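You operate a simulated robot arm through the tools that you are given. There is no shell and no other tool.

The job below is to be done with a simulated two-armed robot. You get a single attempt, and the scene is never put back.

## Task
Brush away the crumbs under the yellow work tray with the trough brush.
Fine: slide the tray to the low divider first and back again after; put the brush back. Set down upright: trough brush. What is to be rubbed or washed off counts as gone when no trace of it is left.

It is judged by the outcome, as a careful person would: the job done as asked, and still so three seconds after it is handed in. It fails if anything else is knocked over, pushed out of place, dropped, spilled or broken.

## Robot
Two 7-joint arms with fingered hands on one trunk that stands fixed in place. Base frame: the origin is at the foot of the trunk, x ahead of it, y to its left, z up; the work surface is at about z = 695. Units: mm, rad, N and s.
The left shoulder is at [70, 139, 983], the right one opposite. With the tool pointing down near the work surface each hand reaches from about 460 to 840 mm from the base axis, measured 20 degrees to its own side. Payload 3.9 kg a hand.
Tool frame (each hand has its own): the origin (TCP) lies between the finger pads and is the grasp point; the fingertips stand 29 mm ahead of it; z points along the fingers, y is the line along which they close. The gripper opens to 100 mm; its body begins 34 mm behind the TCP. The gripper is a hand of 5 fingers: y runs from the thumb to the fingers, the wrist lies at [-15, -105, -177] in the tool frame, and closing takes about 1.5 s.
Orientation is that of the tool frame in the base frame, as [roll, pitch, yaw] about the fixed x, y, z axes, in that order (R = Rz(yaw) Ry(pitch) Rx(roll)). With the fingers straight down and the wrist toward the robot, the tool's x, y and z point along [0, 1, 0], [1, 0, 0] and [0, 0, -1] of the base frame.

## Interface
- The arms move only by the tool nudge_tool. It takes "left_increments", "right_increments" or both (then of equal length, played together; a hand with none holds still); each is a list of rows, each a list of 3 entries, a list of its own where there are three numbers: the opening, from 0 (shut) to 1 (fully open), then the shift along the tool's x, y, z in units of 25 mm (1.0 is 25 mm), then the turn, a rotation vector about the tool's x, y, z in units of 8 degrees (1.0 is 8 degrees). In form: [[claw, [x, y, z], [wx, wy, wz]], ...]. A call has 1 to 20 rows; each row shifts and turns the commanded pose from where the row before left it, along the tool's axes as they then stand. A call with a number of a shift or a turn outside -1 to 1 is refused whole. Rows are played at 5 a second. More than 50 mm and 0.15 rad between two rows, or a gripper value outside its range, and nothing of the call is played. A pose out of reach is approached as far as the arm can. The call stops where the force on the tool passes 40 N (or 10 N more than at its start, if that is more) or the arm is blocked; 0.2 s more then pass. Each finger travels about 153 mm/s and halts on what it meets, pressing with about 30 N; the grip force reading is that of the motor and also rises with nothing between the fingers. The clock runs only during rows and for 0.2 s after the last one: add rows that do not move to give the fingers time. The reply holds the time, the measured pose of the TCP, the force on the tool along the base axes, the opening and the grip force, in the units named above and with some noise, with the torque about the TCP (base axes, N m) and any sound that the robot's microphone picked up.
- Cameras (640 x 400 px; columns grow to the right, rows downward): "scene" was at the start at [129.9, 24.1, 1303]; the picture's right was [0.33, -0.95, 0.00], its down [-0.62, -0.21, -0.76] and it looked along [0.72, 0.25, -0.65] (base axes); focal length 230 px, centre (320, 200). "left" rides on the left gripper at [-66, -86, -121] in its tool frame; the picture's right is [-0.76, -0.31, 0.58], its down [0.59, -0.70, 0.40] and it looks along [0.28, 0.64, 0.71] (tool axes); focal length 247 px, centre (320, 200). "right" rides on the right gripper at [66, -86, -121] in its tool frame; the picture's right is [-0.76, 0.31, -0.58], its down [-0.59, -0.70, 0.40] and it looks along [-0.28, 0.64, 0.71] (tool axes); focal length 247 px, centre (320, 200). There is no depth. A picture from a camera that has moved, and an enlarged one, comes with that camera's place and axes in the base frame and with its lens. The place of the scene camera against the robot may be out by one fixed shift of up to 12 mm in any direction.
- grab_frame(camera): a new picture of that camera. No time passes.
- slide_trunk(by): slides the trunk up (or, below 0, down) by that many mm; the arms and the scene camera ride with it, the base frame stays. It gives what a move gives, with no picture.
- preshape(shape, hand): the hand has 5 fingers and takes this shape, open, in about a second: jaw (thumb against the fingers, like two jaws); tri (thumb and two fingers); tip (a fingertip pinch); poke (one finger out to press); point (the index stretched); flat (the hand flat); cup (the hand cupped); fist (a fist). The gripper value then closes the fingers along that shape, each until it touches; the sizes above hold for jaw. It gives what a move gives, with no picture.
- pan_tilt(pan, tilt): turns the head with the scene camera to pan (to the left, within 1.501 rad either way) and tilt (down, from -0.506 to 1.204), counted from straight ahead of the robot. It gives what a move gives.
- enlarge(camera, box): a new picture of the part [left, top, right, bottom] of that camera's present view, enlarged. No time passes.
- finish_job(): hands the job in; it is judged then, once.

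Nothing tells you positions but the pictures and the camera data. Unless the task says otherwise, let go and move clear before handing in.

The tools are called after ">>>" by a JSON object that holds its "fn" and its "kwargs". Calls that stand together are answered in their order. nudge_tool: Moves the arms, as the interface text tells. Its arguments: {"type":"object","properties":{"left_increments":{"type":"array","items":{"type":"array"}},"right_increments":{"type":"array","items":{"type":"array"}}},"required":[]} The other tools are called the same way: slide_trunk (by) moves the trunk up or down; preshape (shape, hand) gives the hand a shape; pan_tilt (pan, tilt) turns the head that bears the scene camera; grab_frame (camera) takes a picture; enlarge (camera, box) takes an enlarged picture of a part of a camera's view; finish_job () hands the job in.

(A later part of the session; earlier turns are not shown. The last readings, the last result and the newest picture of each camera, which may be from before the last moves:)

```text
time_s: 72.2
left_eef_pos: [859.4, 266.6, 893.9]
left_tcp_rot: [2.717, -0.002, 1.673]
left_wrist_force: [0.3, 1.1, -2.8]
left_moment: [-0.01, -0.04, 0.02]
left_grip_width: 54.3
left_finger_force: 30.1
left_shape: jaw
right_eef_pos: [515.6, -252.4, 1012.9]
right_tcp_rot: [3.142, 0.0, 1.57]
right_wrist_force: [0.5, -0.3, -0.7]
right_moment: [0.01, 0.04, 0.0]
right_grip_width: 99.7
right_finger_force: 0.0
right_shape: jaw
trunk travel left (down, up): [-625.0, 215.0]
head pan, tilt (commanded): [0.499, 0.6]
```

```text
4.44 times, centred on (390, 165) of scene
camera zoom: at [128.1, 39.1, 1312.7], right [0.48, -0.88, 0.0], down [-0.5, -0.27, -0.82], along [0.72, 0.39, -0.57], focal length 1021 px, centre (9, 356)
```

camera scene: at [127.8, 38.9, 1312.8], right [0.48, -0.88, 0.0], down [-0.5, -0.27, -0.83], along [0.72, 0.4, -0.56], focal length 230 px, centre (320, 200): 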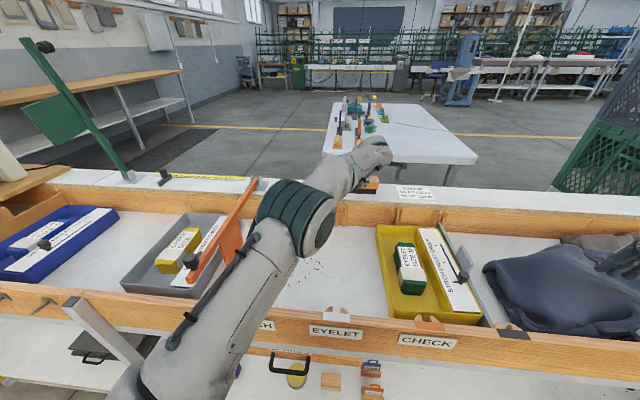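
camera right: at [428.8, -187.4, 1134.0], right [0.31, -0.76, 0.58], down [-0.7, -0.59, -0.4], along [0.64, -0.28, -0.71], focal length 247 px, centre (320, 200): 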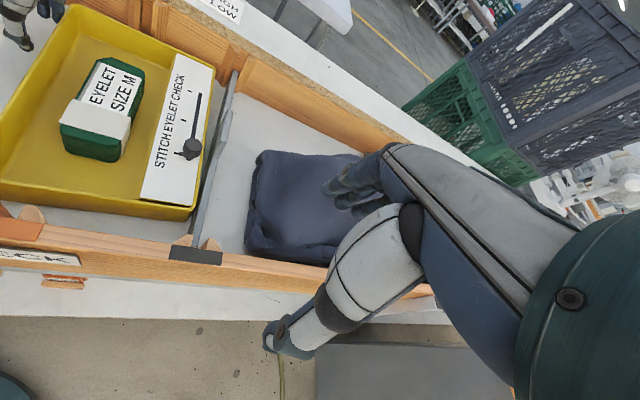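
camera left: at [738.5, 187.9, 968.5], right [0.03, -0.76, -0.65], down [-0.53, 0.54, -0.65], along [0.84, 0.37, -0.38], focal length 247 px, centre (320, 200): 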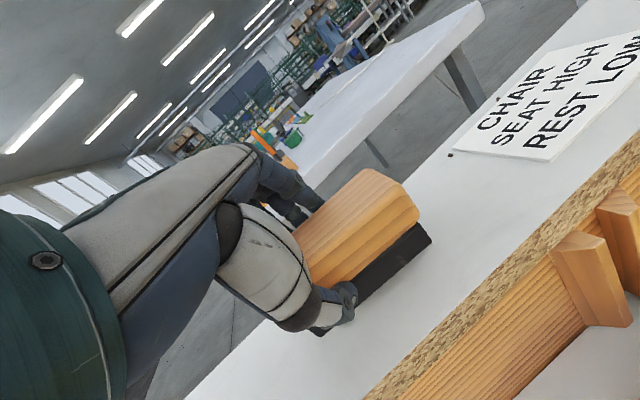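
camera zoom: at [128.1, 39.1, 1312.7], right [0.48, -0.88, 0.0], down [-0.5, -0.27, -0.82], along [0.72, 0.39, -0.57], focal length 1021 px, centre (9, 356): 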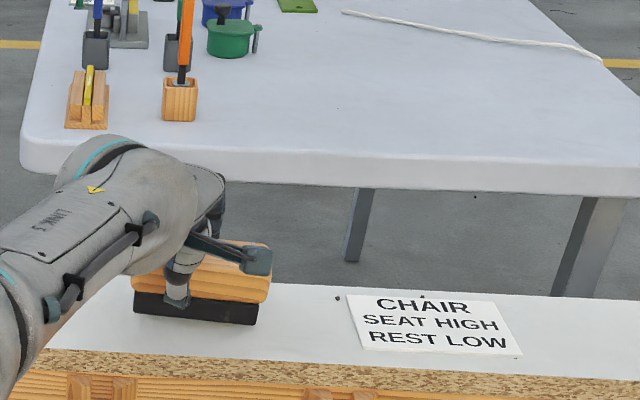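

The brush is held level (about 2.8 N weight), its base ≈52 mm below the TCP. I lift it clear and retract it over the trough toward the crumb patch.

>>> {"fn": "nudge_tool", "kwargs": {"left_increments": [[0.2, [0, 0.33, -0.73], [0, 0, 0]], [0.2, [0, 0.33, -0.73], [0, 0, 0]], [0.2, [0.2, -0.5, -0.22], [0, 0, 0]], [0.2, [0.2, -0.5, -0.22], [0, 0, 0]], [0.2, [0.3, -0.5, -0.22], [0, 0, 0]], [0.2, [0.3, -0.5, -0.22], [0, 0, 0]], [0.2, [0.3, -0.5, -0.22], [0, 0, 0]], [0.2, [0.3, -0.5, -0.22], [0, 0, 0]]]}}

>>> {"fn": "grab_frame", "kwargs": {"camera": "left"}}

>>> {"fn": "grab_frame", "kwargs": {"camera": "scene"}}

```text
time_s: 74.0
left_eef_pos: [773.8, 298.0, 933.7]
left_tcp_rot: [2.716, -0.002, 1.673]
left_wrist_force: [0.0, -0.8, -1.1]
left_moment: [-0.01, 0.0, -0.02]
left_grip_width: 54.0
left_finger_force: 29.8
left_shape: jaw
right_eef_pos: [513.7, -251.6, 1013.9]
right_tcp_rot: [3.139, 0.0, 1.57]
right_wrist_force: [-0.1, -1.1, 0.3]
right_moment: [0.02, 0.0, -0.02]
right_grip_width: 99.6
right_finger_force: 0.1
right_shape: jaw
trunk travel left (down, up): [-625.0, 215.0]
head pan, tilt (commanded): [0.499, 0.6]
```

```text
taken
camera left: at [652.4, 218.3, 1008.3], right [0.04, -0.76, -0.65], down [-0.53, 0.54, -0.65], along [0.85, 0.37, -0.38], focal length 247 px, centre (320, 200)
```

left: 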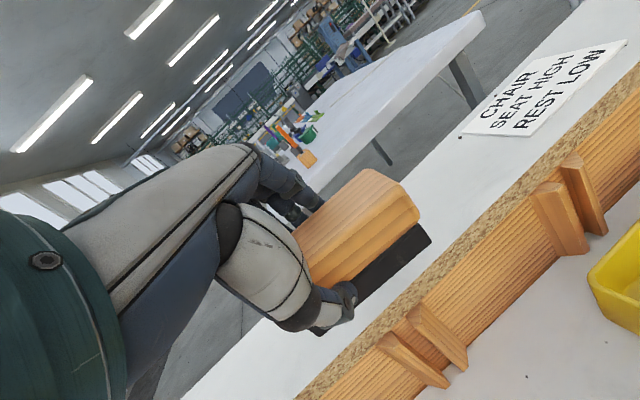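

```text
taken
camera scene: at [127.2, 39.1, 1312.8], right [0.48, -0.88, 0.0], down [-0.5, -0.27, -0.83], along [0.72, 0.39, -0.56], focal length 230 px, centre (320, 200)
```

scene: 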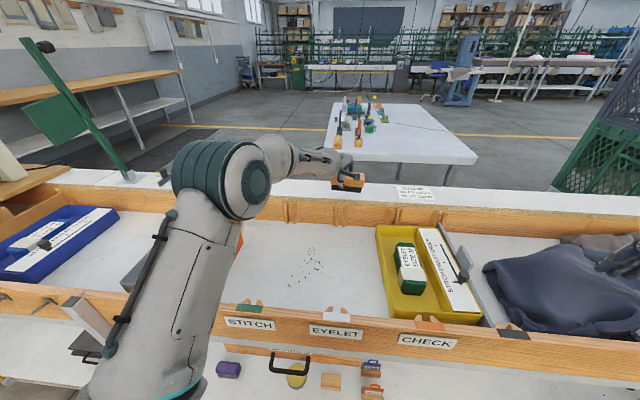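

The brush is secure and the arm is now elbow-left. I zoom on the crumbs to plan the strokes.

>>> {"fn": "enlarge", "kwargs": {"camera": "scene", "box": [230, 210, 390, 320]}}

```text
3.64 times, centred on (310, 265) of scene
camera zoom: at [127.2, 39.1, 1312.8], right [0.48, -0.88, 0.0], down [-0.5, -0.27, -0.83], along [0.72, 0.39, -0.56], focal length 835 px, centre (356, -36)
```

zoom: 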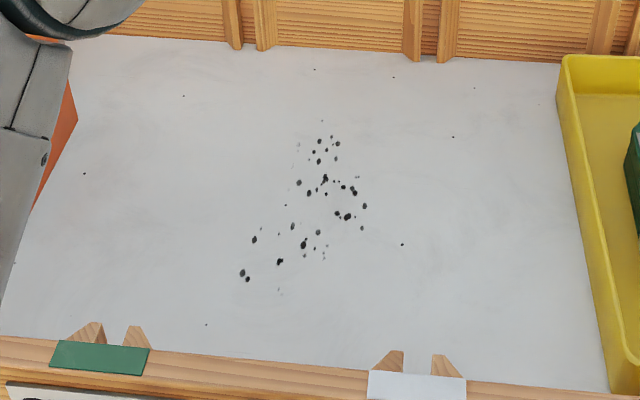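

Crumbs lie within about s 33–128, n 543–741. I bring the brush over the far end of the first lane and start lowering.

>>> {"fn": "nudge_tool", "kwargs": {"left_increments": [[0.2, [0.653, -0.738, -0.335], [0, 0, 0]], [0.2, [0.653, -0.738, -0.335], [0, 0, 0]], [0.2, [0.653, -0.738, -0.335], [0, 0, 0]], [0.2, [0.653, -0.738, -0.335], [0, 0, 0]], [0.2, [0.653, -0.738, -0.335], [0, 0, 0]], [0.2, [0.653, -0.738, -0.335], [0, 0, 0]], [0.2, [0, -0.3, 0.65], [0, 0, 0]], [0.2, [0, -0.3, 0.65], [0, 0, 0]], [0.2, [0, -0.3, 0.65], [0, 0, 0]], [0.2, [0, -0.3, 0.65], [0, 0, 0]], [0.2, [0, -0.3, 0.65], [0, 0, 0]]]}}

>>> {"fn": "grab_frame", "kwargs": {"camera": "left"}}

>>> {"fn": "grab_frame", "kwargs": {"camera": "scene"}}

```text
time_s: 76.5
left_eef_pos: [642.9, 383.4, 843.7]
left_tcp_rot: [2.715, -0.003, 1.673]
left_wrist_force: [0.1, 0.7, -0.9]
left_moment: [0.02, -0.04, 0.01]
left_grip_width: 54.0
left_finger_force: 29.9
left_shape: jaw
right_eef_pos: [515.3, -252.0, 1011.7]
right_tcp_rot: [-3.141, -0.001, 1.571]
right_wrist_force: [0.2, -0.2, -0.6]
right_moment: [0.02, -0.01, 0.01]
right_grip_width: 99.8
right_finger_force: 0.0
right_shape: jaw
trunk travel left (down, up): [-625.0, 215.0]
head pan, tilt (commanded): [0.499, 0.6]
```

```text
taken
camera left: at [520.9, 304.7, 918.4], right [0.04, -0.76, -0.65], down [-0.53, 0.54, -0.65], along [0.85, 0.37, -0.38], focal length 247 px, centre (320, 200)
```

left: 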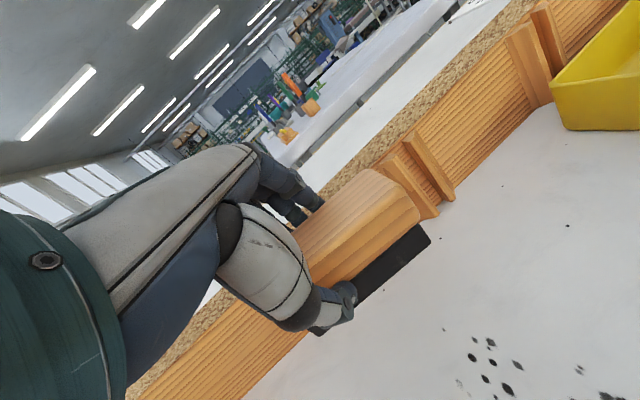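

```text
taken
camera scene: at [128.3, 39.2, 1312.7], right [0.48, -0.88, 0.0], down [-0.5, -0.27, -0.82], along [0.72, 0.39, -0.57], focal length 230 px, centre (320, 200)
```

scene: 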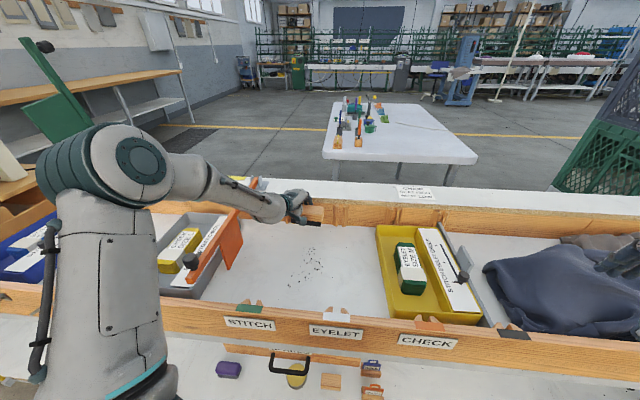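

The arm is well clear and the brush is over the floor beyond the crumbs. I lower it to just above the floor.

>>> {"fn": "nudge_tool", "kwargs": {"left_increments": [[0.2, [0, -0.3, 0.66], [0, 0, 0]], [0.2, [0, -0.3, 0.66], [0, 0, 0]], [0.2, [0, -0.3, 0.66], [0, 0, 0]], [0.2, [0, -0.3, 0.66], [0, 0, 0]], [0.2, [0, -0.2, 0.45], [0, 0, 0]]]}}

>>> {"fn": "grab_frame", "kwargs": {"camera": "left"}}

>>> {"fn": "enlarge", "kwargs": {"camera": "scene", "box": [200, 170, 400, 320]}}

```text
time_s: 77.7
left_eef_pos: [643.5, 384.0, 757.2]
left_tcp_rot: [2.717, -0.001, 1.673]
left_wrist_force: [0.3, 0.2, -1.4]
left_moment: [0.02, 0.04, -0.02]
left_grip_width: 54.0
left_finger_force: 30.3
left_shape: jaw
right_eef_pos: [514.4, -252.0, 1013.5]
right_tcp_rot: [-3.141, -0.001, 1.573]
right_wrist_force: [-0.4, 0.3, -0.3]
right_moment: [0.0, -0.02, -0.02]
right_grip_width: 99.6
right_finger_force: 0.1
right_shape: jaw
trunk travel left (down, up): [-625.0, 215.0]
head pan, tilt (commanded): [0.499, 0.6]
```

```text
taken
camera left: at [522.2, 305.3, 832.2], right [0.04, -0.76, -0.65], down [-0.53, 0.54, -0.65], along [0.85, 0.37, -0.38], focal length 247 px, centre (320, 200)
```

left: 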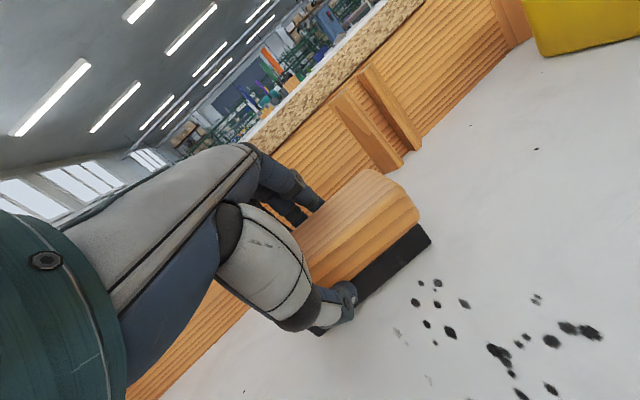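

```text
2.67 times, centred on (300, 245) of scene
camera zoom: at [128.1, 39.2, 1312.8], right [0.48, -0.88, 0.0], down [-0.5, -0.27, -0.82], along [0.72, 0.39, -0.57], focal length 613 px, centre (373, 80)
```

zoom: 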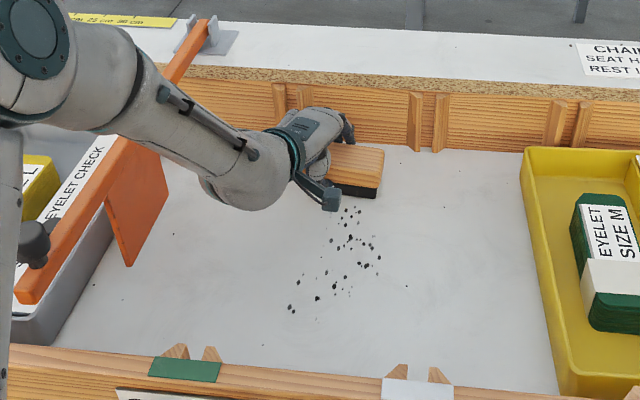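

Just above the floor now. I lower in 3 mm steps until the bristles touch.

>>> {"fn": "nudge_tool", "kwargs": {"left_increments": [[0.2, [0, -0.05, 0.109], [0, 0, 0]], [0.2, [0, -0.05, 0.109], [0, 0, 0]], [0.2, [0, -0.033, 0.073], [0, 0, 0]]]}}

```text
time_s: 78.5
left_eef_pos: [644.1, 384.0, 753.0]
left_tcp_rot: [2.711, -0.001, 1.672]
left_wrist_force: [1.0, 0.7, 7.2]
left_moment: [-0.06, 0.02, 0.02]
left_grip_width: 53.7
left_finger_force: 30.1
left_shape: jaw
right_eef_pos: [513.6, -252.9, 1013.9]
right_tcp_rot: [3.141, 0.001, 1.571]
right_wrist_force: [0.5, -0.1, 0.1]
right_moment: [-0.02, -0.03, -0.01]
right_grip_width: 99.8
right_finger_force: 0.1
right_shape: jaw
trunk travel left (down, up): [-625.0, 215.0]
head pan, tilt (commanded): [0.499, 0.6]
```

Bristles touch with about 8 N. I sweep toward me along the first lane.

>>> {"fn": "nudge_tool", "kwargs": {"left_increments": [[0.2, [-0.173, -0.523, -0.237], [0, 0, 0]], [0.2, [-0.173, -0.523, -0.237], [0, 0, 0]], [0.2, [-0.173, -0.523, -0.237], [0, 0, 0]], [0.2, [-0.173, -0.523, -0.237], [0, 0, 0]], [0.2, [-0.173, -0.523, -0.237], [0, 0, 0]], [0.2, [-0.173, -0.523, -0.237], [0, 0, 0]]]}}

>>> {"fn": "grab_frame", "kwargs": {"camera": "left"}}

>>> {"fn": "enlarge", "kwargs": {"camera": "scene", "box": [200, 170, 400, 320]}}

```text
time_s: 79.8
left_eef_pos: [555.6, 349.7, 753.1]
left_tcp_rot: [2.715, -0.002, 1.674]
left_wrist_force: [3.1, 0.5, 13.4]
left_moment: [-0.06, -0.06, 0.02]
left_grip_width: 54.3
left_finger_force: 29.8
left_shape: jaw
right_eef_pos: [514.1, -251.5, 1014.7]
right_tcp_rot: [3.141, -0.003, 1.571]
right_wrist_force: [-0.6, 0.9, -0.1]
right_moment: [0.02, 0.0, 0.0]
right_grip_width: 99.8
right_finger_force: 0.1
right_shape: jaw
trunk travel left (down, up): [-625.0, 215.0]
head pan, tilt (commanded): [0.499, 0.6]
```

```text
taken
camera left: at [434.8, 270.2, 826.3], right [0.04, -0.75, -0.65], down [-0.53, 0.54, -0.65], along [0.85, 0.37, -0.38], focal length 247 px, centre (320, 200)
```

left: 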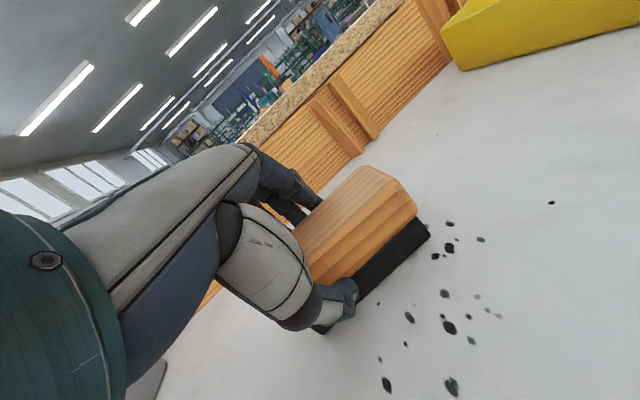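

```text
2.67 times, centred on (300, 245) of scene
camera zoom: at [126.2, 37.8, 1313.0], right [0.48, -0.88, 0.0], down [-0.49, -0.27, -0.83], along [0.73, 0.4, -0.56], focal length 613 px, centre (373, 80)
```

zoom: 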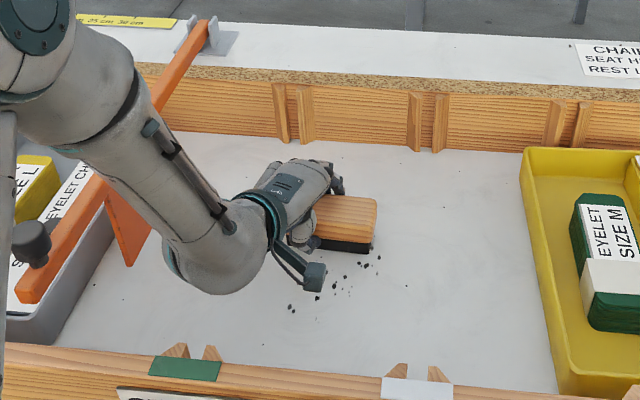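

The swept crumbs vanish. I continue the stroke toward the near end.

>>> {"fn": "nudge_tool", "kwargs": {"left_increments": [[0.2, [-0.173, -0.523, -0.237], [0, 0, 0]], [0.2, [-0.173, -0.523, -0.237], [0, 0, 0]], [0.2, [-0.173, -0.523, -0.237], [0, 0, 0]], [0.2, [-0.173, -0.523, -0.237], [0, 0, 0]]]}}

>>> {"fn": "grab_frame", "kwargs": {"camera": "left"}}

>>> {"fn": "grab_frame", "kwargs": {"camera": "scene"}}

```text
time_s: 80.8
left_eef_pos: [501.7, 326.8, 750.7]
left_tcp_rot: [2.715, -0.005, 1.673]
left_wrist_force: [5.5, 1.1, 16.5]
left_moment: [-0.05, -0.15, 0.03]
left_grip_width: 54.8
left_finger_force: 30.1
left_shape: jaw
right_eef_pos: [513.0, -253.0, 1013.0]
right_tcp_rot: [-3.141, -0.003, 1.572]
right_wrist_force: [0.9, -0.3, 0.7]
right_moment: [-0.01, 0.03, 0.02]
right_grip_width: 99.7
right_finger_force: 0.0
right_shape: jaw
trunk travel left (down, up): [-625.0, 215.0]
head pan, tilt (commanded): [0.499, 0.6]
```

```text
taken
camera left: at [380.6, 247.5, 825.5], right [0.04, -0.75, -0.65], down [-0.53, 0.54, -0.65], along [0.85, 0.37, -0.38], focal length 247 px, centre (320, 200)
```

left: 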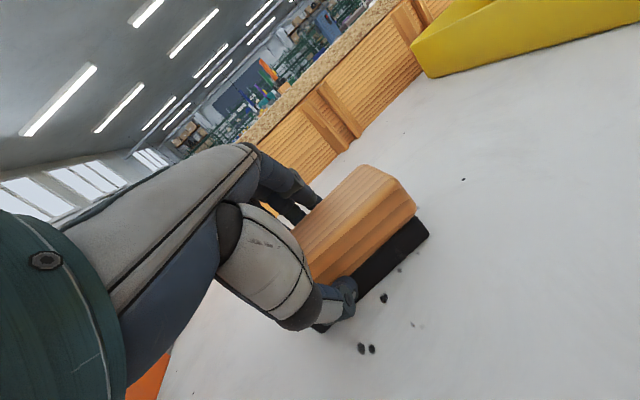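

```text
taken
camera scene: at [126.2, 37.7, 1313.1], right [0.48, -0.88, 0.0], down [-0.49, -0.27, -0.83], along [0.73, 0.4, -0.56], focal length 230 px, centre (320, 200)
```

scene: 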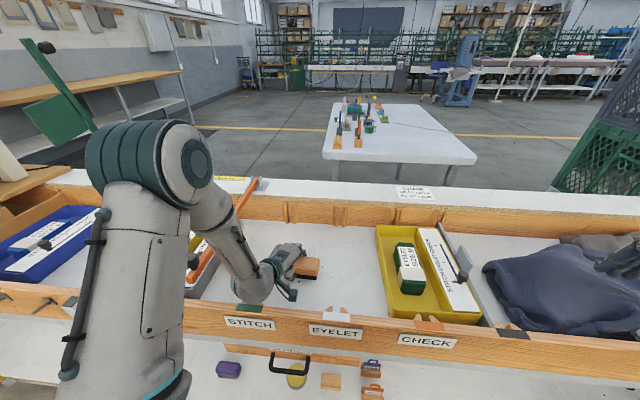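

Only a few crumbs remain at the near end (down to n≈539). I extend the stroke a bit more.

>>> {"fn": "nudge_tool", "kwargs": {"left_increments": [[0.2, [-0.173, -0.505, -0.26], [0, 0, 0]], [0.2, [-0.173, -0.505, -0.26], [0, 0, 0]], [0.2, [-0.173, -0.505, -0.26], [0, 0, 0]]]}}

>>> {"fn": "grab_frame", "kwargs": {"camera": "left"}}

>>> {"fn": "grab_frame", "kwargs": {"camera": "scene"}}

```text
time_s: 81.7
left_eef_pos: [460.8, 308.5, 751.7]
left_tcp_rot: [2.718, -0.003, 1.673]
left_wrist_force: [0.9, 0.9, 5.6]
left_moment: [-0.05, -0.05, 0.05]
left_grip_width: 54.5
left_finger_force: 29.7
left_shape: jaw
right_eef_pos: [514.5, -254.3, 1014.1]
right_tcp_rot: [3.141, 0.0, 1.571]
right_wrist_force: [-0.4, 0.0, -0.3]
right_moment: [-0.02, 0.0, 0.0]
right_grip_width: 100.0
right_finger_force: 0.1
right_shape: jaw
trunk travel left (down, up): [-625.0, 215.0]
head pan, tilt (commanded): [0.499, 0.6]
```

```text
taken
camera left: at [340.2, 229.6, 827.1], right [0.03, -0.76, -0.65], down [-0.54, 0.54, -0.65], along [0.84, 0.37, -0.39], focal length 247 px, centre (320, 200)
```

left: 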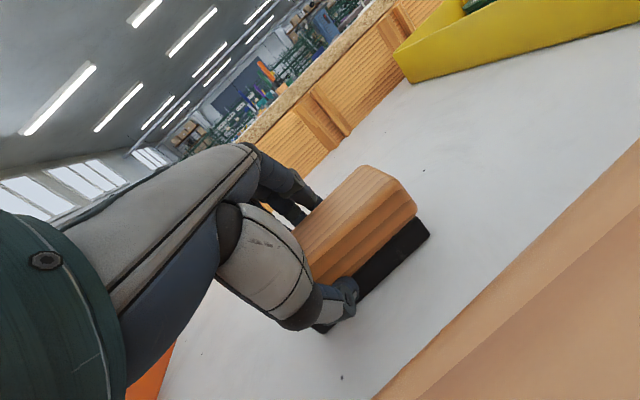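

```text
taken
camera scene: at [127.2, 38.4, 1312.7], right [0.48, -0.88, 0.0], down [-0.5, -0.27, -0.83], along [0.72, 0.4, -0.56], focal length 230 px, centre (320, 200)
```

scene: 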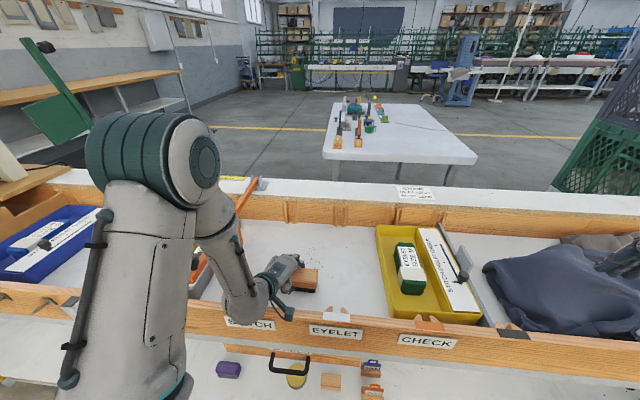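

First lane is clean. I shift right by ~55 mm along the near end, then sweep away from me along the second lane.

>>> {"fn": "nudge_tool", "kwargs": {"left_increments": [[0.2, [-0.526, 0.145, 0.066], [0, 0, 0]], [0.2, [-0.526, 0.145, 0.066], [0, 0, 0]], [0.2, [-0.526, 0.145, 0.066], [0, 0, 0]], [0.2, [-0.526, 0.145, 0.066], [0, 0, 0]], [0.2, [0.173, 0.523, 0.237], [0, 0, 0]], [0.2, [0.173, 0.523, 0.237], [0, 0, 0]], [0.2, [0.173, 0.523, 0.237], [0, 0, 0]], [0.2, [0.173, 0.523, 0.237], [0, 0, 0]], [0.2, [0.173, 0.523, 0.237], [0, 0, 0]], [0.2, [0.173, 0.523, 0.237], [0, 0, 0]]]}}

>>> {"fn": "grab_frame", "kwargs": {"camera": "left"}}

>>> {"fn": "enlarge", "kwargs": {"camera": "scene", "box": [200, 200, 400, 330]}}

```text
time_s: 83.8
left_eef_pos: [567.3, 293.3, 752.5]
left_tcp_rot: [2.714, -0.003, 1.67]
left_wrist_force: [-3.7, -1.4, 8.5]
left_moment: [-0.08, 0.25, -0.02]
left_grip_width: 54.2
left_finger_force: 30.4
left_shape: jaw
right_eef_pos: [513.0, -254.1, 1013.5]
right_tcp_rot: [3.141, 0.0, 1.571]
right_wrist_force: [-0.8, 0.4, -0.8]
right_moment: [0.01, 0.01, -0.02]
right_grip_width: 99.8
right_finger_force: 0.0
right_shape: jaw
trunk travel left (down, up): [-625.0, 215.0]
head pan, tilt (commanded): [0.499, 0.6]
```

```text
taken
camera left: at [446.4, 214.1, 826.7], right [0.04, -0.76, -0.65], down [-0.53, 0.54, -0.65], along [0.85, 0.37, -0.38], focal length 247 px, centre (320, 200)
```

left: 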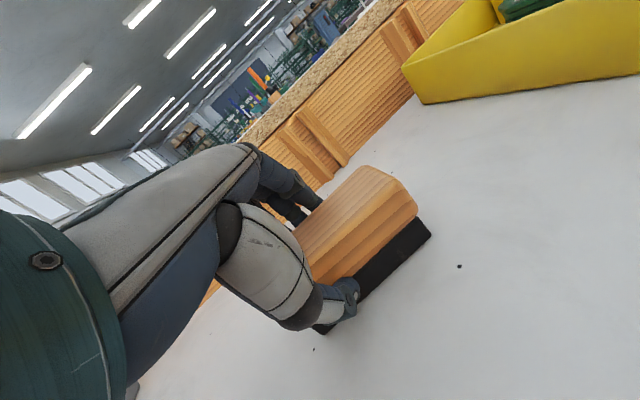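

```text
3.08 times, centred on (300, 265) of scene
camera zoom: at [126.1, 38.1, 1313.1], right [0.48, -0.88, 0.0], down [-0.49, -0.27, -0.83], along [0.73, 0.4, -0.56], focal length 707 px, centre (382, 0)
```

zoom: 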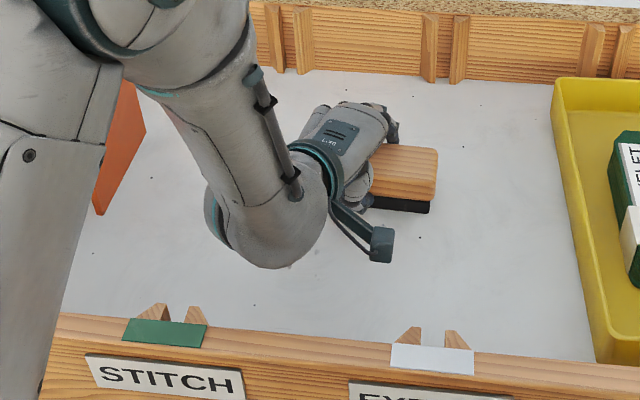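

The visible crumbs are gone. I finish this lane outward, then return along a third lane further right to cover the rest of the footprint.

>>> {"fn": "nudge_tool", "kwargs": {"left_increments": [[0.2, [0.173, 0.523, 0.237], [0, 0, 0]], [0.2, [0.173, 0.523, 0.237], [0, 0, 0]], [0.2, [0.173, 0.523, 0.237], [0, 0, 0]], [0.2, [0.173, 0.523, 0.237], [0, 0, 0]], [0.2, [0.173, 0.523, 0.237], [0, 0, 0]], [0.2, [0.173, 0.523, 0.237], [0, 0, 0]], [0.2, [0.173, 0.523, 0.237], [0, 0, 0]], [0.2, [-0.526, 0.145, 0.066], [0, 0, 0]], [0.2, [-0.526, 0.145, 0.066], [0, 0, 0]], [0.2, [-0.526, 0.145, 0.066], [0, 0, 0]], [0.2, [-0.526, 0.145, 0.066], [0, 0, 0]]]}}

>>> {"fn": "grab_frame", "kwargs": {"camera": "left"}}

>>> {"fn": "enlarge", "kwargs": {"camera": "scene", "box": [200, 200, 400, 330]}}

```text
time_s: 86.2
left_eef_pos: [684.5, 280.4, 753.4]
left_tcp_rot: [2.715, -0.002, 1.673]
left_wrist_force: [-0.5, 0.1, -0.3]
left_moment: [-0.07, 0.02, -0.01]
left_grip_width: 53.5
left_finger_force: 30.0
left_shape: jaw
right_eef_pos: [514.8, -253.2, 1014.0]
right_tcp_rot: [3.141, 0.0, 1.571]
right_wrist_force: [-0.5, -0.1, 0.2]
right_moment: [0.0, -0.02, 0.02]
right_grip_width: 99.8
right_finger_force: 0.0
right_shape: jaw
trunk travel left (down, up): [-625.0, 215.0]
head pan, tilt (commanded): [0.499, 0.6]
```

```text
taken
camera left: at [563.3, 202.3, 828.0], right [0.04, -0.76, -0.65], down [-0.53, 0.54, -0.65], along [0.84, 0.37, -0.38], focal length 247 px, centre (320, 200)
```

left: 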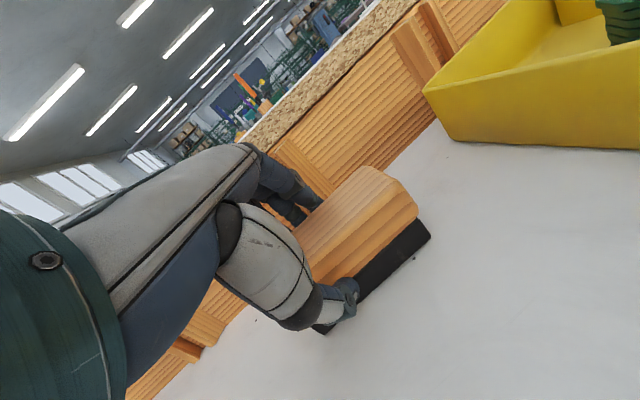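

```text
3.08 times, centred on (300, 265) of scene
camera zoom: at [127.9, 38.6, 1312.8], right [0.48, -0.88, 0.0], down [-0.5, -0.27, -0.83], along [0.72, 0.4, -0.56], focal length 707 px, centre (382, 0)
```

zoom: 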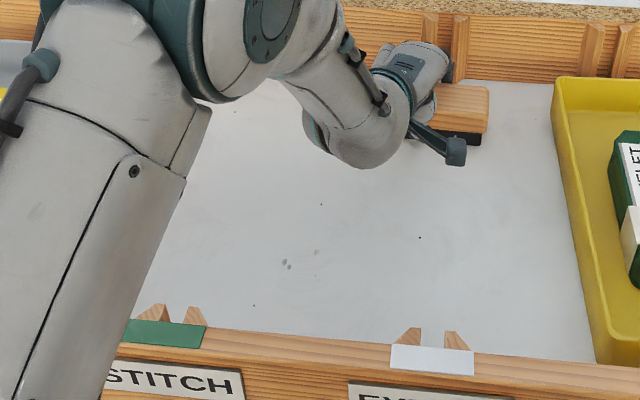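

A few faint traces remain near the first lane's near end. I first do the third lane with a bit more pressure, then go back over the traces.

>>> {"fn": "nudge_tool", "kwargs": {"left_increments": [[0.2, [0, -0.05, 0.109], [0, 0, 0]], [0.2, [0, -0.033, 0.073], [0, 0, 0]], [0.2, [-0.173, -0.523, -0.237], [0, 0, 0]], [0.2, [-0.173, -0.523, -0.237], [0, 0, 0]], [0.2, [-0.173, -0.523, -0.237], [0, 0, 0]], [0.2, [-0.173, -0.523, -0.237], [0, 0, 0]], [0.2, [-0.173, -0.523, -0.237], [0, 0, 0]], [0.2, [-0.173, -0.523, -0.237], [0, 0, 0]], [0.2, [-0.173, -0.523, -0.237], [0, 0, 0]], [0.2, [-0.173, -0.523, -0.237], [0, 0, 0]]]}}

>>> {"fn": "enlarge", "kwargs": {"camera": "scene", "box": [200, 200, 400, 330]}}

```text
time_s: 88.5
left_eef_pos: [573.8, 235.2, 749.4]
left_tcp_rot: [2.709, -0.002, 1.673]
left_wrist_force: [6.7, 2.4, 24.7]
left_moment: [0.03, -0.21, 0.0]
left_grip_width: 55.5
left_finger_force: 30.0
left_shape: jaw
right_eef_pos: [512.7, -253.5, 1014.0]
right_tcp_rot: [3.14, -0.001, 1.57]
right_wrist_force: [0.3, -0.4, 0.3]
right_moment: [0.01, 0.03, 0.0]
right_grip_width: 99.6
right_finger_force: 0.1
right_shape: jaw
trunk travel left (down, up): [-625.0, 215.0]
head pan, tilt (commanded): [0.499, 0.6]
```

```text
3.08 times, centred on (300, 265) of scene
camera zoom: at [125.1, 37.7, 1313.2], right [0.48, -0.88, 0.0], down [-0.49, -0.27, -0.83], along [0.73, 0.4, -0.56], focal length 707 px, centre (382, 0)
```

zoom: 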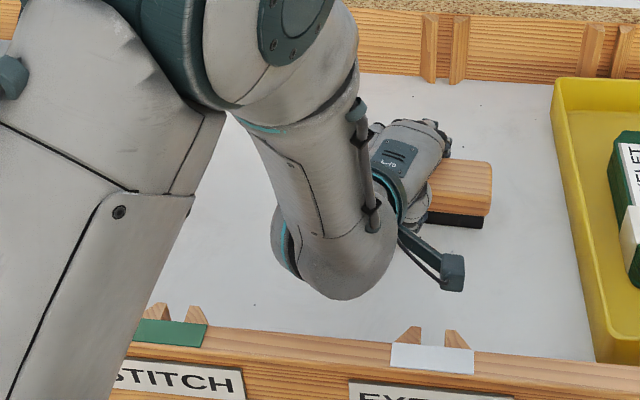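

Pressure rose to 25 N, so I ease off slightly while finishing this lane.

>>> {"fn": "nudge_tool", "kwargs": {"left_increments": [[0.2, [-0.173, -0.49, -0.31], [0, 0, 0]], [0.2, [-0.173, -0.51, -0.265], [0, 0, 0]], [0.2, [-0.173, -0.51, -0.265], [0, 0, 0]], [0.2, [-0.173, -0.51, -0.265], [0, 0, 0]], [0.2, [-0.173, -0.51, -0.265], [0, 0, 0]]]}}

>>> {"fn": "grab_frame", "kwargs": {"camera": "left"}}

>>> {"fn": "enlarge", "kwargs": {"camera": "scene", "box": [200, 200, 400, 330]}}

```text
time_s: 89.7
left_eef_pos: [504.9, 206.8, 753.0]
left_tcp_rot: [2.719, -0.001, 1.671]
left_wrist_force: [1.5, 0.9, 5.0]
left_moment: [-0.08, -0.03, 0.03]
left_grip_width: 54.5
left_finger_force: 30.0
left_shape: jaw
right_eef_pos: [514.6, -252.4, 1013.9]
right_tcp_rot: [3.141, -0.001, 1.571]
right_wrist_force: [1.1, 0.4, -0.4]
right_moment: [-0.02, -0.03, -0.03]
right_grip_width: 99.9
right_finger_force: 0.0
right_shape: jaw
trunk travel left (down, up): [-625.0, 215.0]
head pan, tilt (commanded): [0.499, 0.6]
```

```text
taken
camera left: at [384.0, 128.4, 826.8], right [0.03, -0.76, -0.65], down [-0.53, 0.54, -0.65], along [0.84, 0.37, -0.38], focal length 247 px, centre (320, 200)
```

left: 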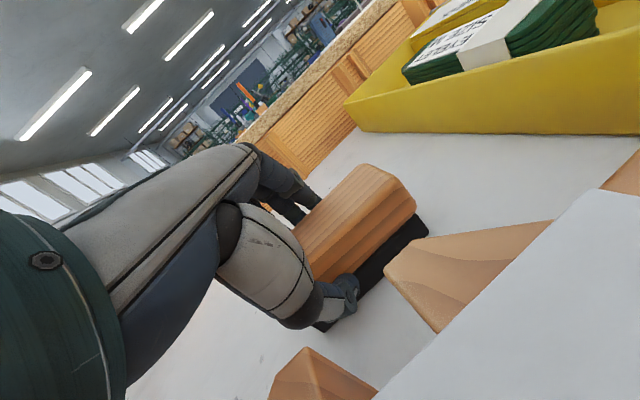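

```text
3.08 times, centred on (300, 265) of scene
camera zoom: at [127.1, 38.6, 1312.8], right [0.48, -0.88, 0.0], down [-0.5, -0.27, -0.83], along [0.72, 0.4, -0.56], focal length 707 px, centre (382, 0)
```

zoom: 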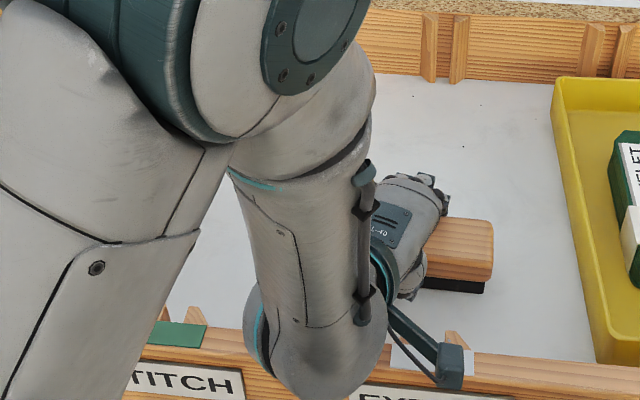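

I now sweep sideways along the near end back to the left, over the faint traces.

>>> {"fn": "nudge_tool", "kwargs": {"left_increments": [[0.2, [0, -0.033, 0.073], [0, 0, 0]], [0.2, [0.574, -0.158, -0.072], [0, 0, 0]], [0.2, [0.574, -0.158, -0.072], [0, 0, 0]], [0.2, [0.574, -0.158, -0.072], [0, 0, 0]], [0.2, [0.574, -0.158, -0.072], [0, 0, 0]], [0.2, [0.574, -0.158, -0.072], [0, 0, 0]], [0.2, [0.574, -0.158, -0.072], [0, 0, 0]], [0.2, [0.574, -0.158, -0.072], [0, 0, 0]], [0.2, [0.574, -0.158, -0.072], [0, 0, 0]], [0.2, [0.3, -0.08, -0.04], [0, 0, 0]]]}}

>>> {"fn": "grab_frame", "kwargs": {"camera": "left"}}

>>> {"fn": "enlarge", "kwargs": {"camera": "scene", "box": [200, 200, 400, 330]}}

```text
time_s: 91.8
left_eef_pos: [454.3, 325.2, 751.5]
left_tcp_rot: [2.716, -0.002, 1.672]
left_wrist_force: [0.3, -2.8, 5.5]
left_moment: [-0.11, 0.04, 0.02]
left_grip_width: 54.6
left_finger_force: 30.0
left_shape: jaw
right_eef_pos: [514.2, -252.8, 1013.4]
right_tcp_rot: [3.14, 0.001, 1.569]
right_wrist_force: [-1.3, -0.2, -0.1]
right_moment: [0.04, 0.02, -0.02]
right_grip_width: 99.7
right_finger_force: 0.0
right_shape: jaw
trunk travel left (down, up): [-625.0, 215.0]
head pan, tilt (commanded): [0.499, 0.6]
```

```text
taken
camera left: at [333.1, 246.0, 826.3], right [0.04, -0.76, -0.65], down [-0.53, 0.54, -0.65], along [0.85, 0.37, -0.38], focal length 247 px, centre (320, 200)
```

left: 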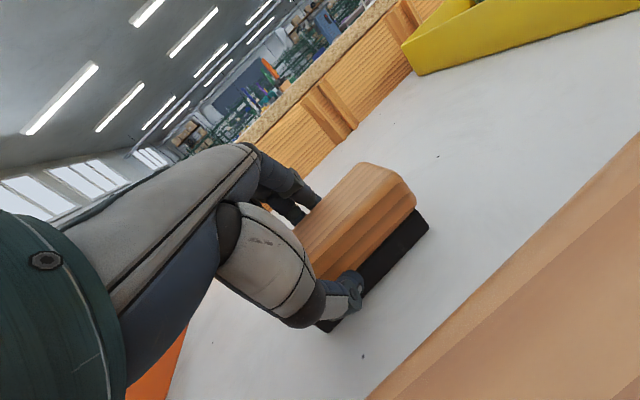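

```text
3.08 times, centred on (300, 265) of scene
camera zoom: at [127.1, 38.2, 1312.9], right [0.48, -0.88, 0.0], down [-0.5, -0.27, -0.83], along [0.72, 0.4, -0.56], focal length 707 px, centre (382, 0)
```

zoom: 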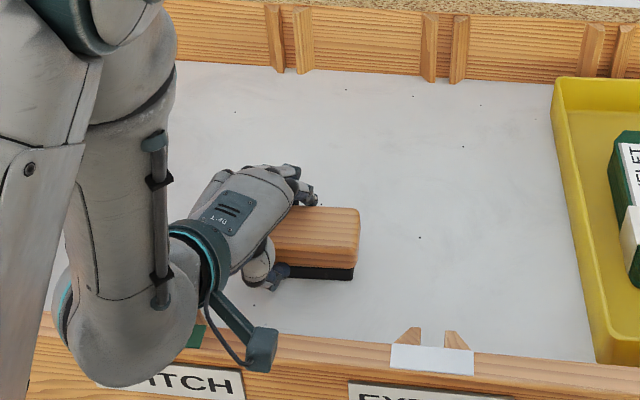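

Lone specks elsewhere (e.g. at s≈−2, n≈598) stay after a firm pass, so they're marks in the floor itself. I make another back-and-forth over the faint-trace area.

>>> {"fn": "nudge_tool", "kwargs": {"left_increments": [[0.2, [0, -0.033, 0.073], [0, 0, 0]], [0.2, [0.173, 0.523, 0.237], [0, 0, 0]], [0.2, [0.173, 0.523, 0.237], [0, 0, 0]], [0.2, [0.173, 0.523, 0.237], [0, 0, 0]], [0.2, [0.173, 0.523, 0.237], [0, 0, 0]], [0.2, [0.173, 0.523, 0.237], [0, 0, 0]], [0.2, [0.173, 0.523, 0.237], [0, 0, 0]], [0.2, [0.173, 0.523, 0.237], [0, 0, 0]], [0.2, [-0.766, 0.21, 0.096], [0, 0, 0]], [0.2, [-0.766, 0.21, 0.096], [0, 0, 0]], [0.2, [-0.173, -0.523, -0.237], [0, 0, 0]], [0.2, [-0.173, -0.523, -0.237], [0, 0, 0]], [0.2, [-0.173, -0.523, -0.237], [0, 0, 0]], [0.2, [-0.173, -0.523, -0.237], [0, 0, 0]], [0.2, [-0.173, -0.523, -0.237], [0, 0, 0]], [0.2, [-0.173, -0.523, -0.237], [0, 0, 0]], [0.2, [-0.173, -0.523, -0.237], [0, 0, 0]]]}}

>>> {"fn": "grab_frame", "kwargs": {"camera": "left"}}

>>> {"fn": "enlarge", "kwargs": {"camera": "scene", "box": [200, 200, 400, 330]}}

```text
time_s: 95.5
left_eef_pos: [469.6, 288.0, 751.2]
left_tcp_rot: [2.712, -0.005, 1.672]
left_wrist_force: [5.4, 3.0, 22.0]
left_moment: [-0.03, -0.18, 0.01]
left_grip_width: 55.1
left_finger_force: 29.5
left_shape: jaw
right_eef_pos: [513.0, -253.7, 1013.9]
right_tcp_rot: [3.14, -0.003, 1.57]
right_wrist_force: [0.4, 0.0, 0.0]
right_moment: [0.02, 0.0, -0.01]
right_grip_width: 99.9
right_finger_force: 0.0
right_shape: jaw
trunk travel left (down, up): [-625.0, 215.0]
head pan, tilt (commanded): [0.499, 0.6]
```

```text
taken
camera left: at [348.1, 207.7, 824.3], right [0.04, -0.76, -0.65], down [-0.53, 0.54, -0.65], along [0.85, 0.37, -0.38], focal length 247 px, centre (320, 200)
```

left: 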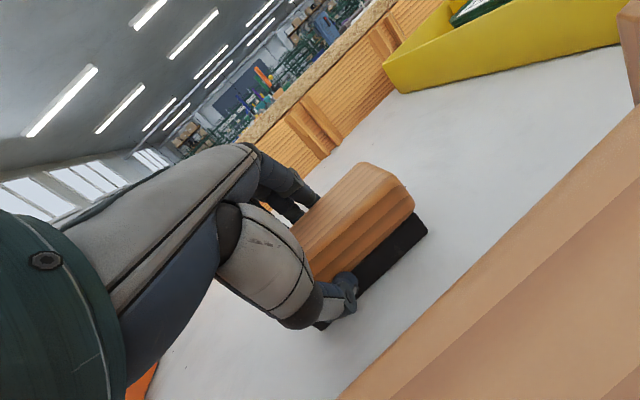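

```text
3.08 times, centred on (300, 265) of scene
camera zoom: at [125.9, 37.7, 1313.1], right [0.48, -0.88, 0.0], down [-0.49, -0.27, -0.83], along [0.73, 0.4, -0.56], focal length 707 px, centre (382, 0)
```

zoom: 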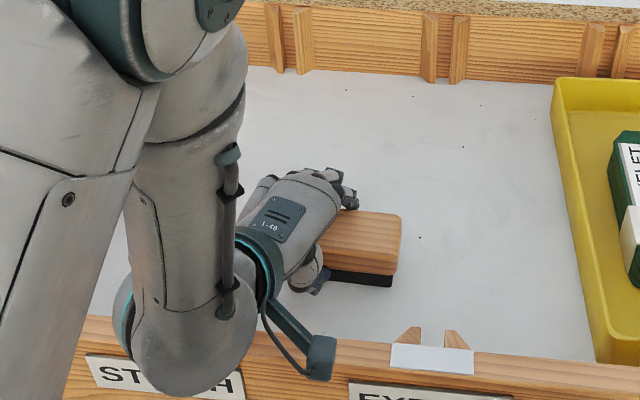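

Now I lift the brush and move it out toward the far side to inspect the floor without the arm in the way.

>>> {"fn": "nudge_tool", "kwargs": {"left_increments": [[0.2, [0, 0.33, -0.73], [0, 0, 0]], [0.2, [0, 0.33, -0.73], [0, 0, 0]], [0.2, [0, 0.33, -0.73], [0, 0, 0]], [0.2, [0, 0.33, -0.73], [0, 0, 0]], [0.2, [0, 0.33, -0.73], [0, 0, 0]], [0.2, [0.2, 0.75, 0.2], [0, 0, 0]], [0.2, [0.2, 0.75, 0.2], [0, 0, 0]], [0.2, [0.2, 0.75, 0.2], [0, 0, 0]], [0.2, [0.2, 0.75, 0.25], [0, 0, 0]], [0.2, [0.2, 0.75, 0.25], [0, 0, 0]], [0.2, [0.2, 0.75, 0.25], [0, 0, 0]], [0.2, [0.2, 0.75, 0.25], [0, 0, 0]], [0.2, [0.2, 0.75, 0.25], [0, 0, 0]]]}}

>>> {"fn": "grab_frame", "kwargs": {"camera": "left"}}

>>> {"fn": "enlarge", "kwargs": {"camera": "scene", "box": [230, 210, 390, 320]}}

```text
time_s: 98.2
left_eef_pos: [630.7, 347.3, 867.0]
left_tcp_rot: [2.717, -0.001, 1.672]
left_wrist_force: [1.1, -0.2, -1.4]
left_moment: [0.01, 0.04, 0.04]
left_grip_width: 53.2
left_finger_force: 29.6
left_shape: jaw
left hand out of reach, approached as far as the arm can: row 3, 4
right_eef_pos: [515.0, -252.8, 1013.1]
right_tcp_rot: [-3.141, 0.0, 1.572]
right_wrist_force: [-1.1, 0.3, -0.3]
right_moment: [-0.03, 0.02, 0.03]
right_grip_width: 99.8
right_finger_force: 0.0
right_shape: jaw
trunk travel left (down, up): [-625.0, 215.0]
head pan, tilt (commanded): [0.499, 0.6]
```

```text
taken
camera left: at [510.0, 268.9, 940.8], right [0.04, -0.76, -0.65], down [-0.53, 0.54, -0.65], along [0.84, 0.37, -0.39], focal length 247 px, centre (320, 200)
```

left: 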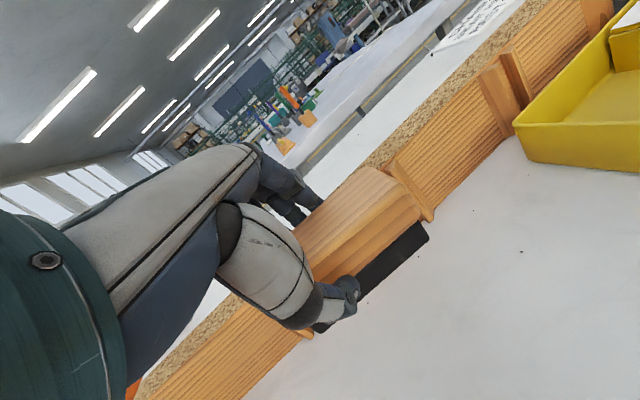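

```text
3.64 times, centred on (310, 265) of scene
camera zoom: at [128.4, 39.4, 1312.7], right [0.48, -0.88, 0.0], down [-0.5, -0.27, -0.82], along [0.72, 0.39, -0.57], focal length 835 px, centre (356, -36)
```

zoom: 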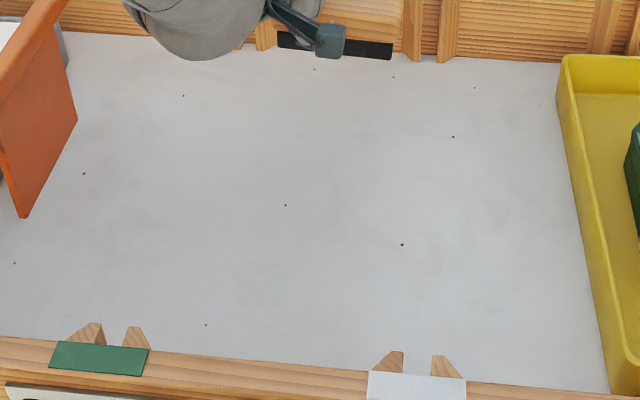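

The crumb patch is gone; only isolated tiny marks that are spread all over the floor remain. I zoom more closely to check for faint traces.

>>> {"fn": "enlarge", "kwargs": {"camera": "scene", "box": [270, 235, 350, 300]}}

>>> {"fn": "enlarge", "kwargs": {"camera": "left", "box": [330, 200, 640, 400]}}

```text
6.15 times, centred on (310, 268) of scene
camera zoom: at [128.4, 39.4, 1312.7], right [0.48, -0.88, 0.0], down [-0.5, -0.27, -0.82], along [0.72, 0.39, -0.57], focal length 1414 px, centre (382, -215)
```

zoom: 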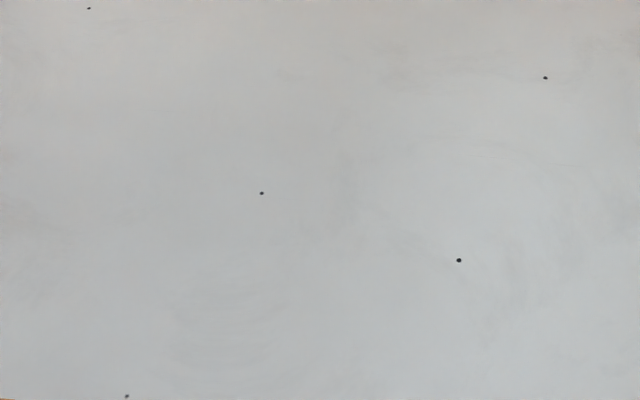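

```text
2.00 times, centred on (485, 300) of left
camera zoom: at [510.0, 268.9, 940.8], right [0.04, -0.76, -0.65], down [-0.53, 0.54, -0.65], along [0.84, 0.37, -0.39], focal length 494 px, centre (-10, 0)
```

zoom: 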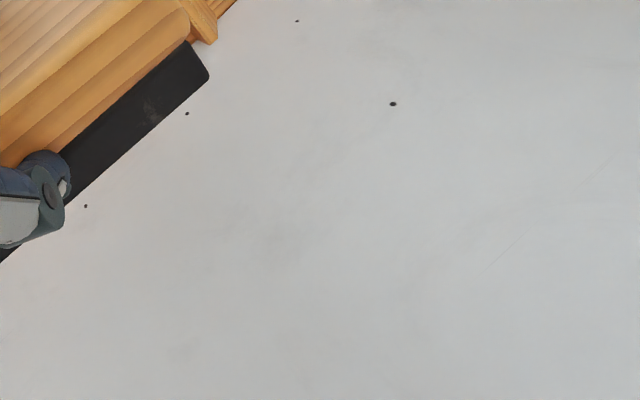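

All traces of the crumb patch are gone; the remaining sharp dots are part of the floor surface. Now I take the brush back toward its place on the ledge, rising first.

>>> {"fn": "nudge_tool", "kwargs": {"left_increments": [[0.2, [0, 0.357, -0.79], [0, 0, 0]], [0.2, [0, 0.357, -0.79], [0, 0, 0]], [0.2, [0, 0.357, -0.79], [0, 0, 0]], [0.2, [-0.629, 0.649, 0.294], [0, 0, 0]], [0.2, [-0.629, 0.649, 0.294], [0, 0, 0]], [0.2, [-0.629, 0.649, 0.294], [0, 0, 0]], [0.2, [-0.629, 0.649, 0.294], [0, 0, 0]], [0.2, [-0.629, 0.649, 0.294], [0, 0, 0]], [0.2, [-0.629, 0.649, 0.294], [0, 0, 0]], [0.2, [-0.629, 0.649, 0.294], [0, 0, 0]], [0.2, [-0.629, 0.649, 0.294], [0, 0, 0]]]}}

>>> {"fn": "grab_frame", "kwargs": {"camera": "left"}}

>>> {"fn": "grab_frame", "kwargs": {"camera": "scene"}}

```text
time_s: 100.7
left_eef_pos: [783.7, 234.1, 930.4]
left_tcp_rot: [2.718, -0.002, 1.673]
left_wrist_force: [-0.5, -0.1, -1.1]
left_moment: [-0.02, 0.0, 0.02]
left_grip_width: 53.3
left_finger_force: 30.2
left_shape: jaw
right_eef_pos: [513.9, -253.5, 1013.4]
right_tcp_rot: [-3.139, -0.002, 1.57]
right_wrist_force: [-0.4, -0.7, -0.1]
right_moment: [-0.01, -0.01, -0.02]
right_grip_width: 99.8
right_finger_force: 0.2
right_shape: jaw
trunk travel left (down, up): [-625.0, 215.0]
head pan, tilt (commanded): [0.499, 0.6]
```

```text
taken
camera left: at [663.5, 155.7, 1004.8], right [0.04, -0.76, -0.65], down [-0.53, 0.54, -0.65], along [0.84, 0.37, -0.38], focal length 247 px, centre (320, 200)
```

left: 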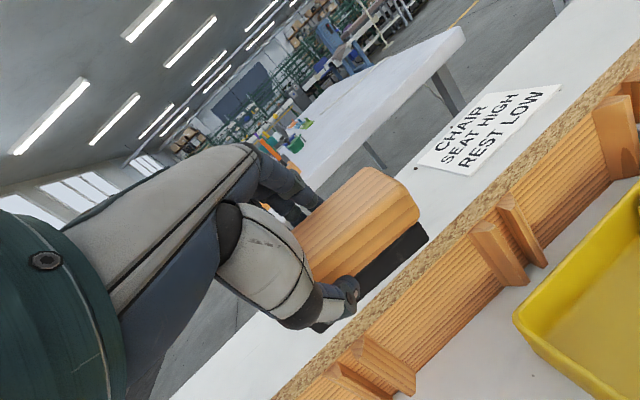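

```text
taken
camera scene: at [128.8, 38.5, 1312.7], right [0.48, -0.88, 0.0], down [-0.5, -0.27, -0.82], along [0.72, 0.4, -0.57], focal length 230 px, centre (320, 200)
```

scene: 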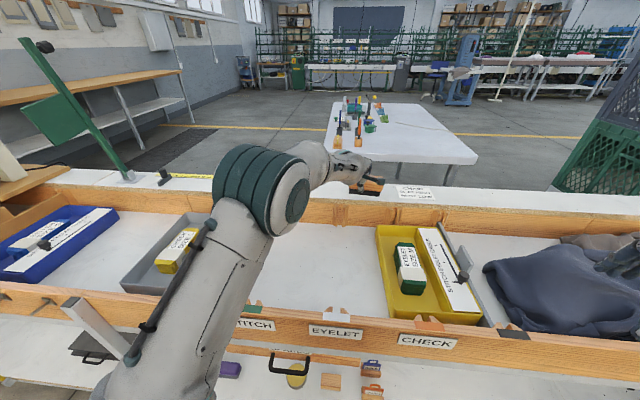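

I move forward over the ledge while lowering slightly.

>>> {"fn": "nudge_tool", "kwargs": {"left_increments": [[0.2, [0.198, 0.518, 0.43], [0, 0, 0]], [0.2, [0.198, 0.518, 0.43], [0, 0, 0]], [0.2, [0.198, 0.518, 0.43], [0, 0, 0]], [0.2, [0.198, 0.518, 0.43], [0, 0, 0]], [0.2, [0.198, 0.518, 0.43], [0, 0, 0]]]}}

>>> {"fn": "grab_frame", "kwargs": {"camera": "left"}}

>>> {"fn": "enlarge", "kwargs": {"camera": "scene", "box": [320, 120, 460, 210]}}

```text
time_s: 101.8
left_eef_pos: [863.8, 270.7, 906.8]
left_tcp_rot: [2.72, -0.002, 1.673]
left_wrist_force: [0.3, -0.4, -1.6]
left_moment: [0.01, 0.05, -0.01]
left_grip_width: 53.1
left_finger_force: 29.7
left_shape: jaw
right_eef_pos: [516.2, -251.0, 1011.4]
right_tcp_rot: [-3.139, 0.001, 1.57]
right_wrist_force: [0.1, 0.5, -0.2]
right_moment: [0.02, 0.01, 0.0]
right_grip_width: 99.6
right_finger_force: 0.1
right_shape: jaw
trunk travel left (down, up): [-625.0, 215.0]
head pan, tilt (commanded): [0.499, 0.6]
```

```text
taken
camera left: at [742.0, 191.5, 981.5], right [0.03, -0.76, -0.65], down [-0.54, 0.54, -0.65], along [0.84, 0.37, -0.39], focal length 247 px, centre (320, 200)
```

left: 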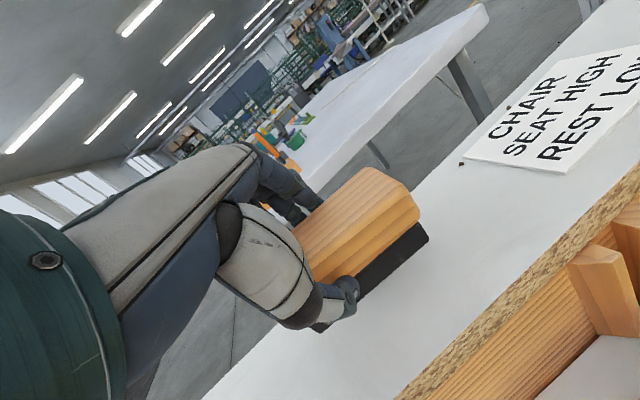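

```text
4.44 times, centred on (390, 165) of scene
camera zoom: at [129.4, 39.8, 1312.6], right [0.48, -0.88, 0.0], down [-0.5, -0.27, -0.82], along [0.72, 0.39, -0.57], focal length 1021 px, centre (9, 356)
```

zoom: 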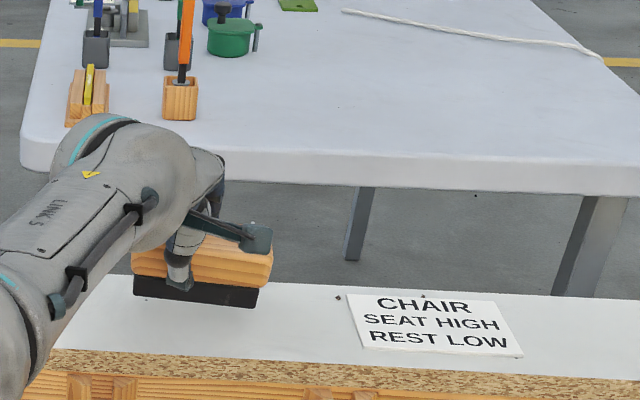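

Brush is above its spot. I lower gently onto the ledge.

>>> {"fn": "nudge_tool", "kwargs": {"left_increments": [[0.2, [0, -0.1, 0.22], [0, 0, 0]], [0.2, [0, -0.1, 0.22], [0, 0, 0]], [0.2, [0, -0.1, 0.22], [0, 0, 0]]]}}

```text
time_s: 102.7
left_eef_pos: [861.1, 267.5, 891.1]
left_tcp_rot: [2.718, -0.001, 1.673]
left_wrist_force: [-0.1, 0.7, -0.5]
left_moment: [-0.05, 0.03, -0.01]
left_grip_width: 53.2
left_finger_force: 30.2
left_shape: jaw
right_eef_pos: [516.1, -252.1, 1014.3]
right_tcp_rot: [-3.141, 0.001, 1.572]
right_wrist_force: [-0.1, -0.5, -0.1]
right_moment: [-0.01, 0.03, 0.03]
right_grip_width: 99.7
right_finger_force: 0.1
right_shape: jaw
trunk travel left (down, up): [-625.0, 215.0]
head pan, tilt (commanded): [0.499, 0.6]
```

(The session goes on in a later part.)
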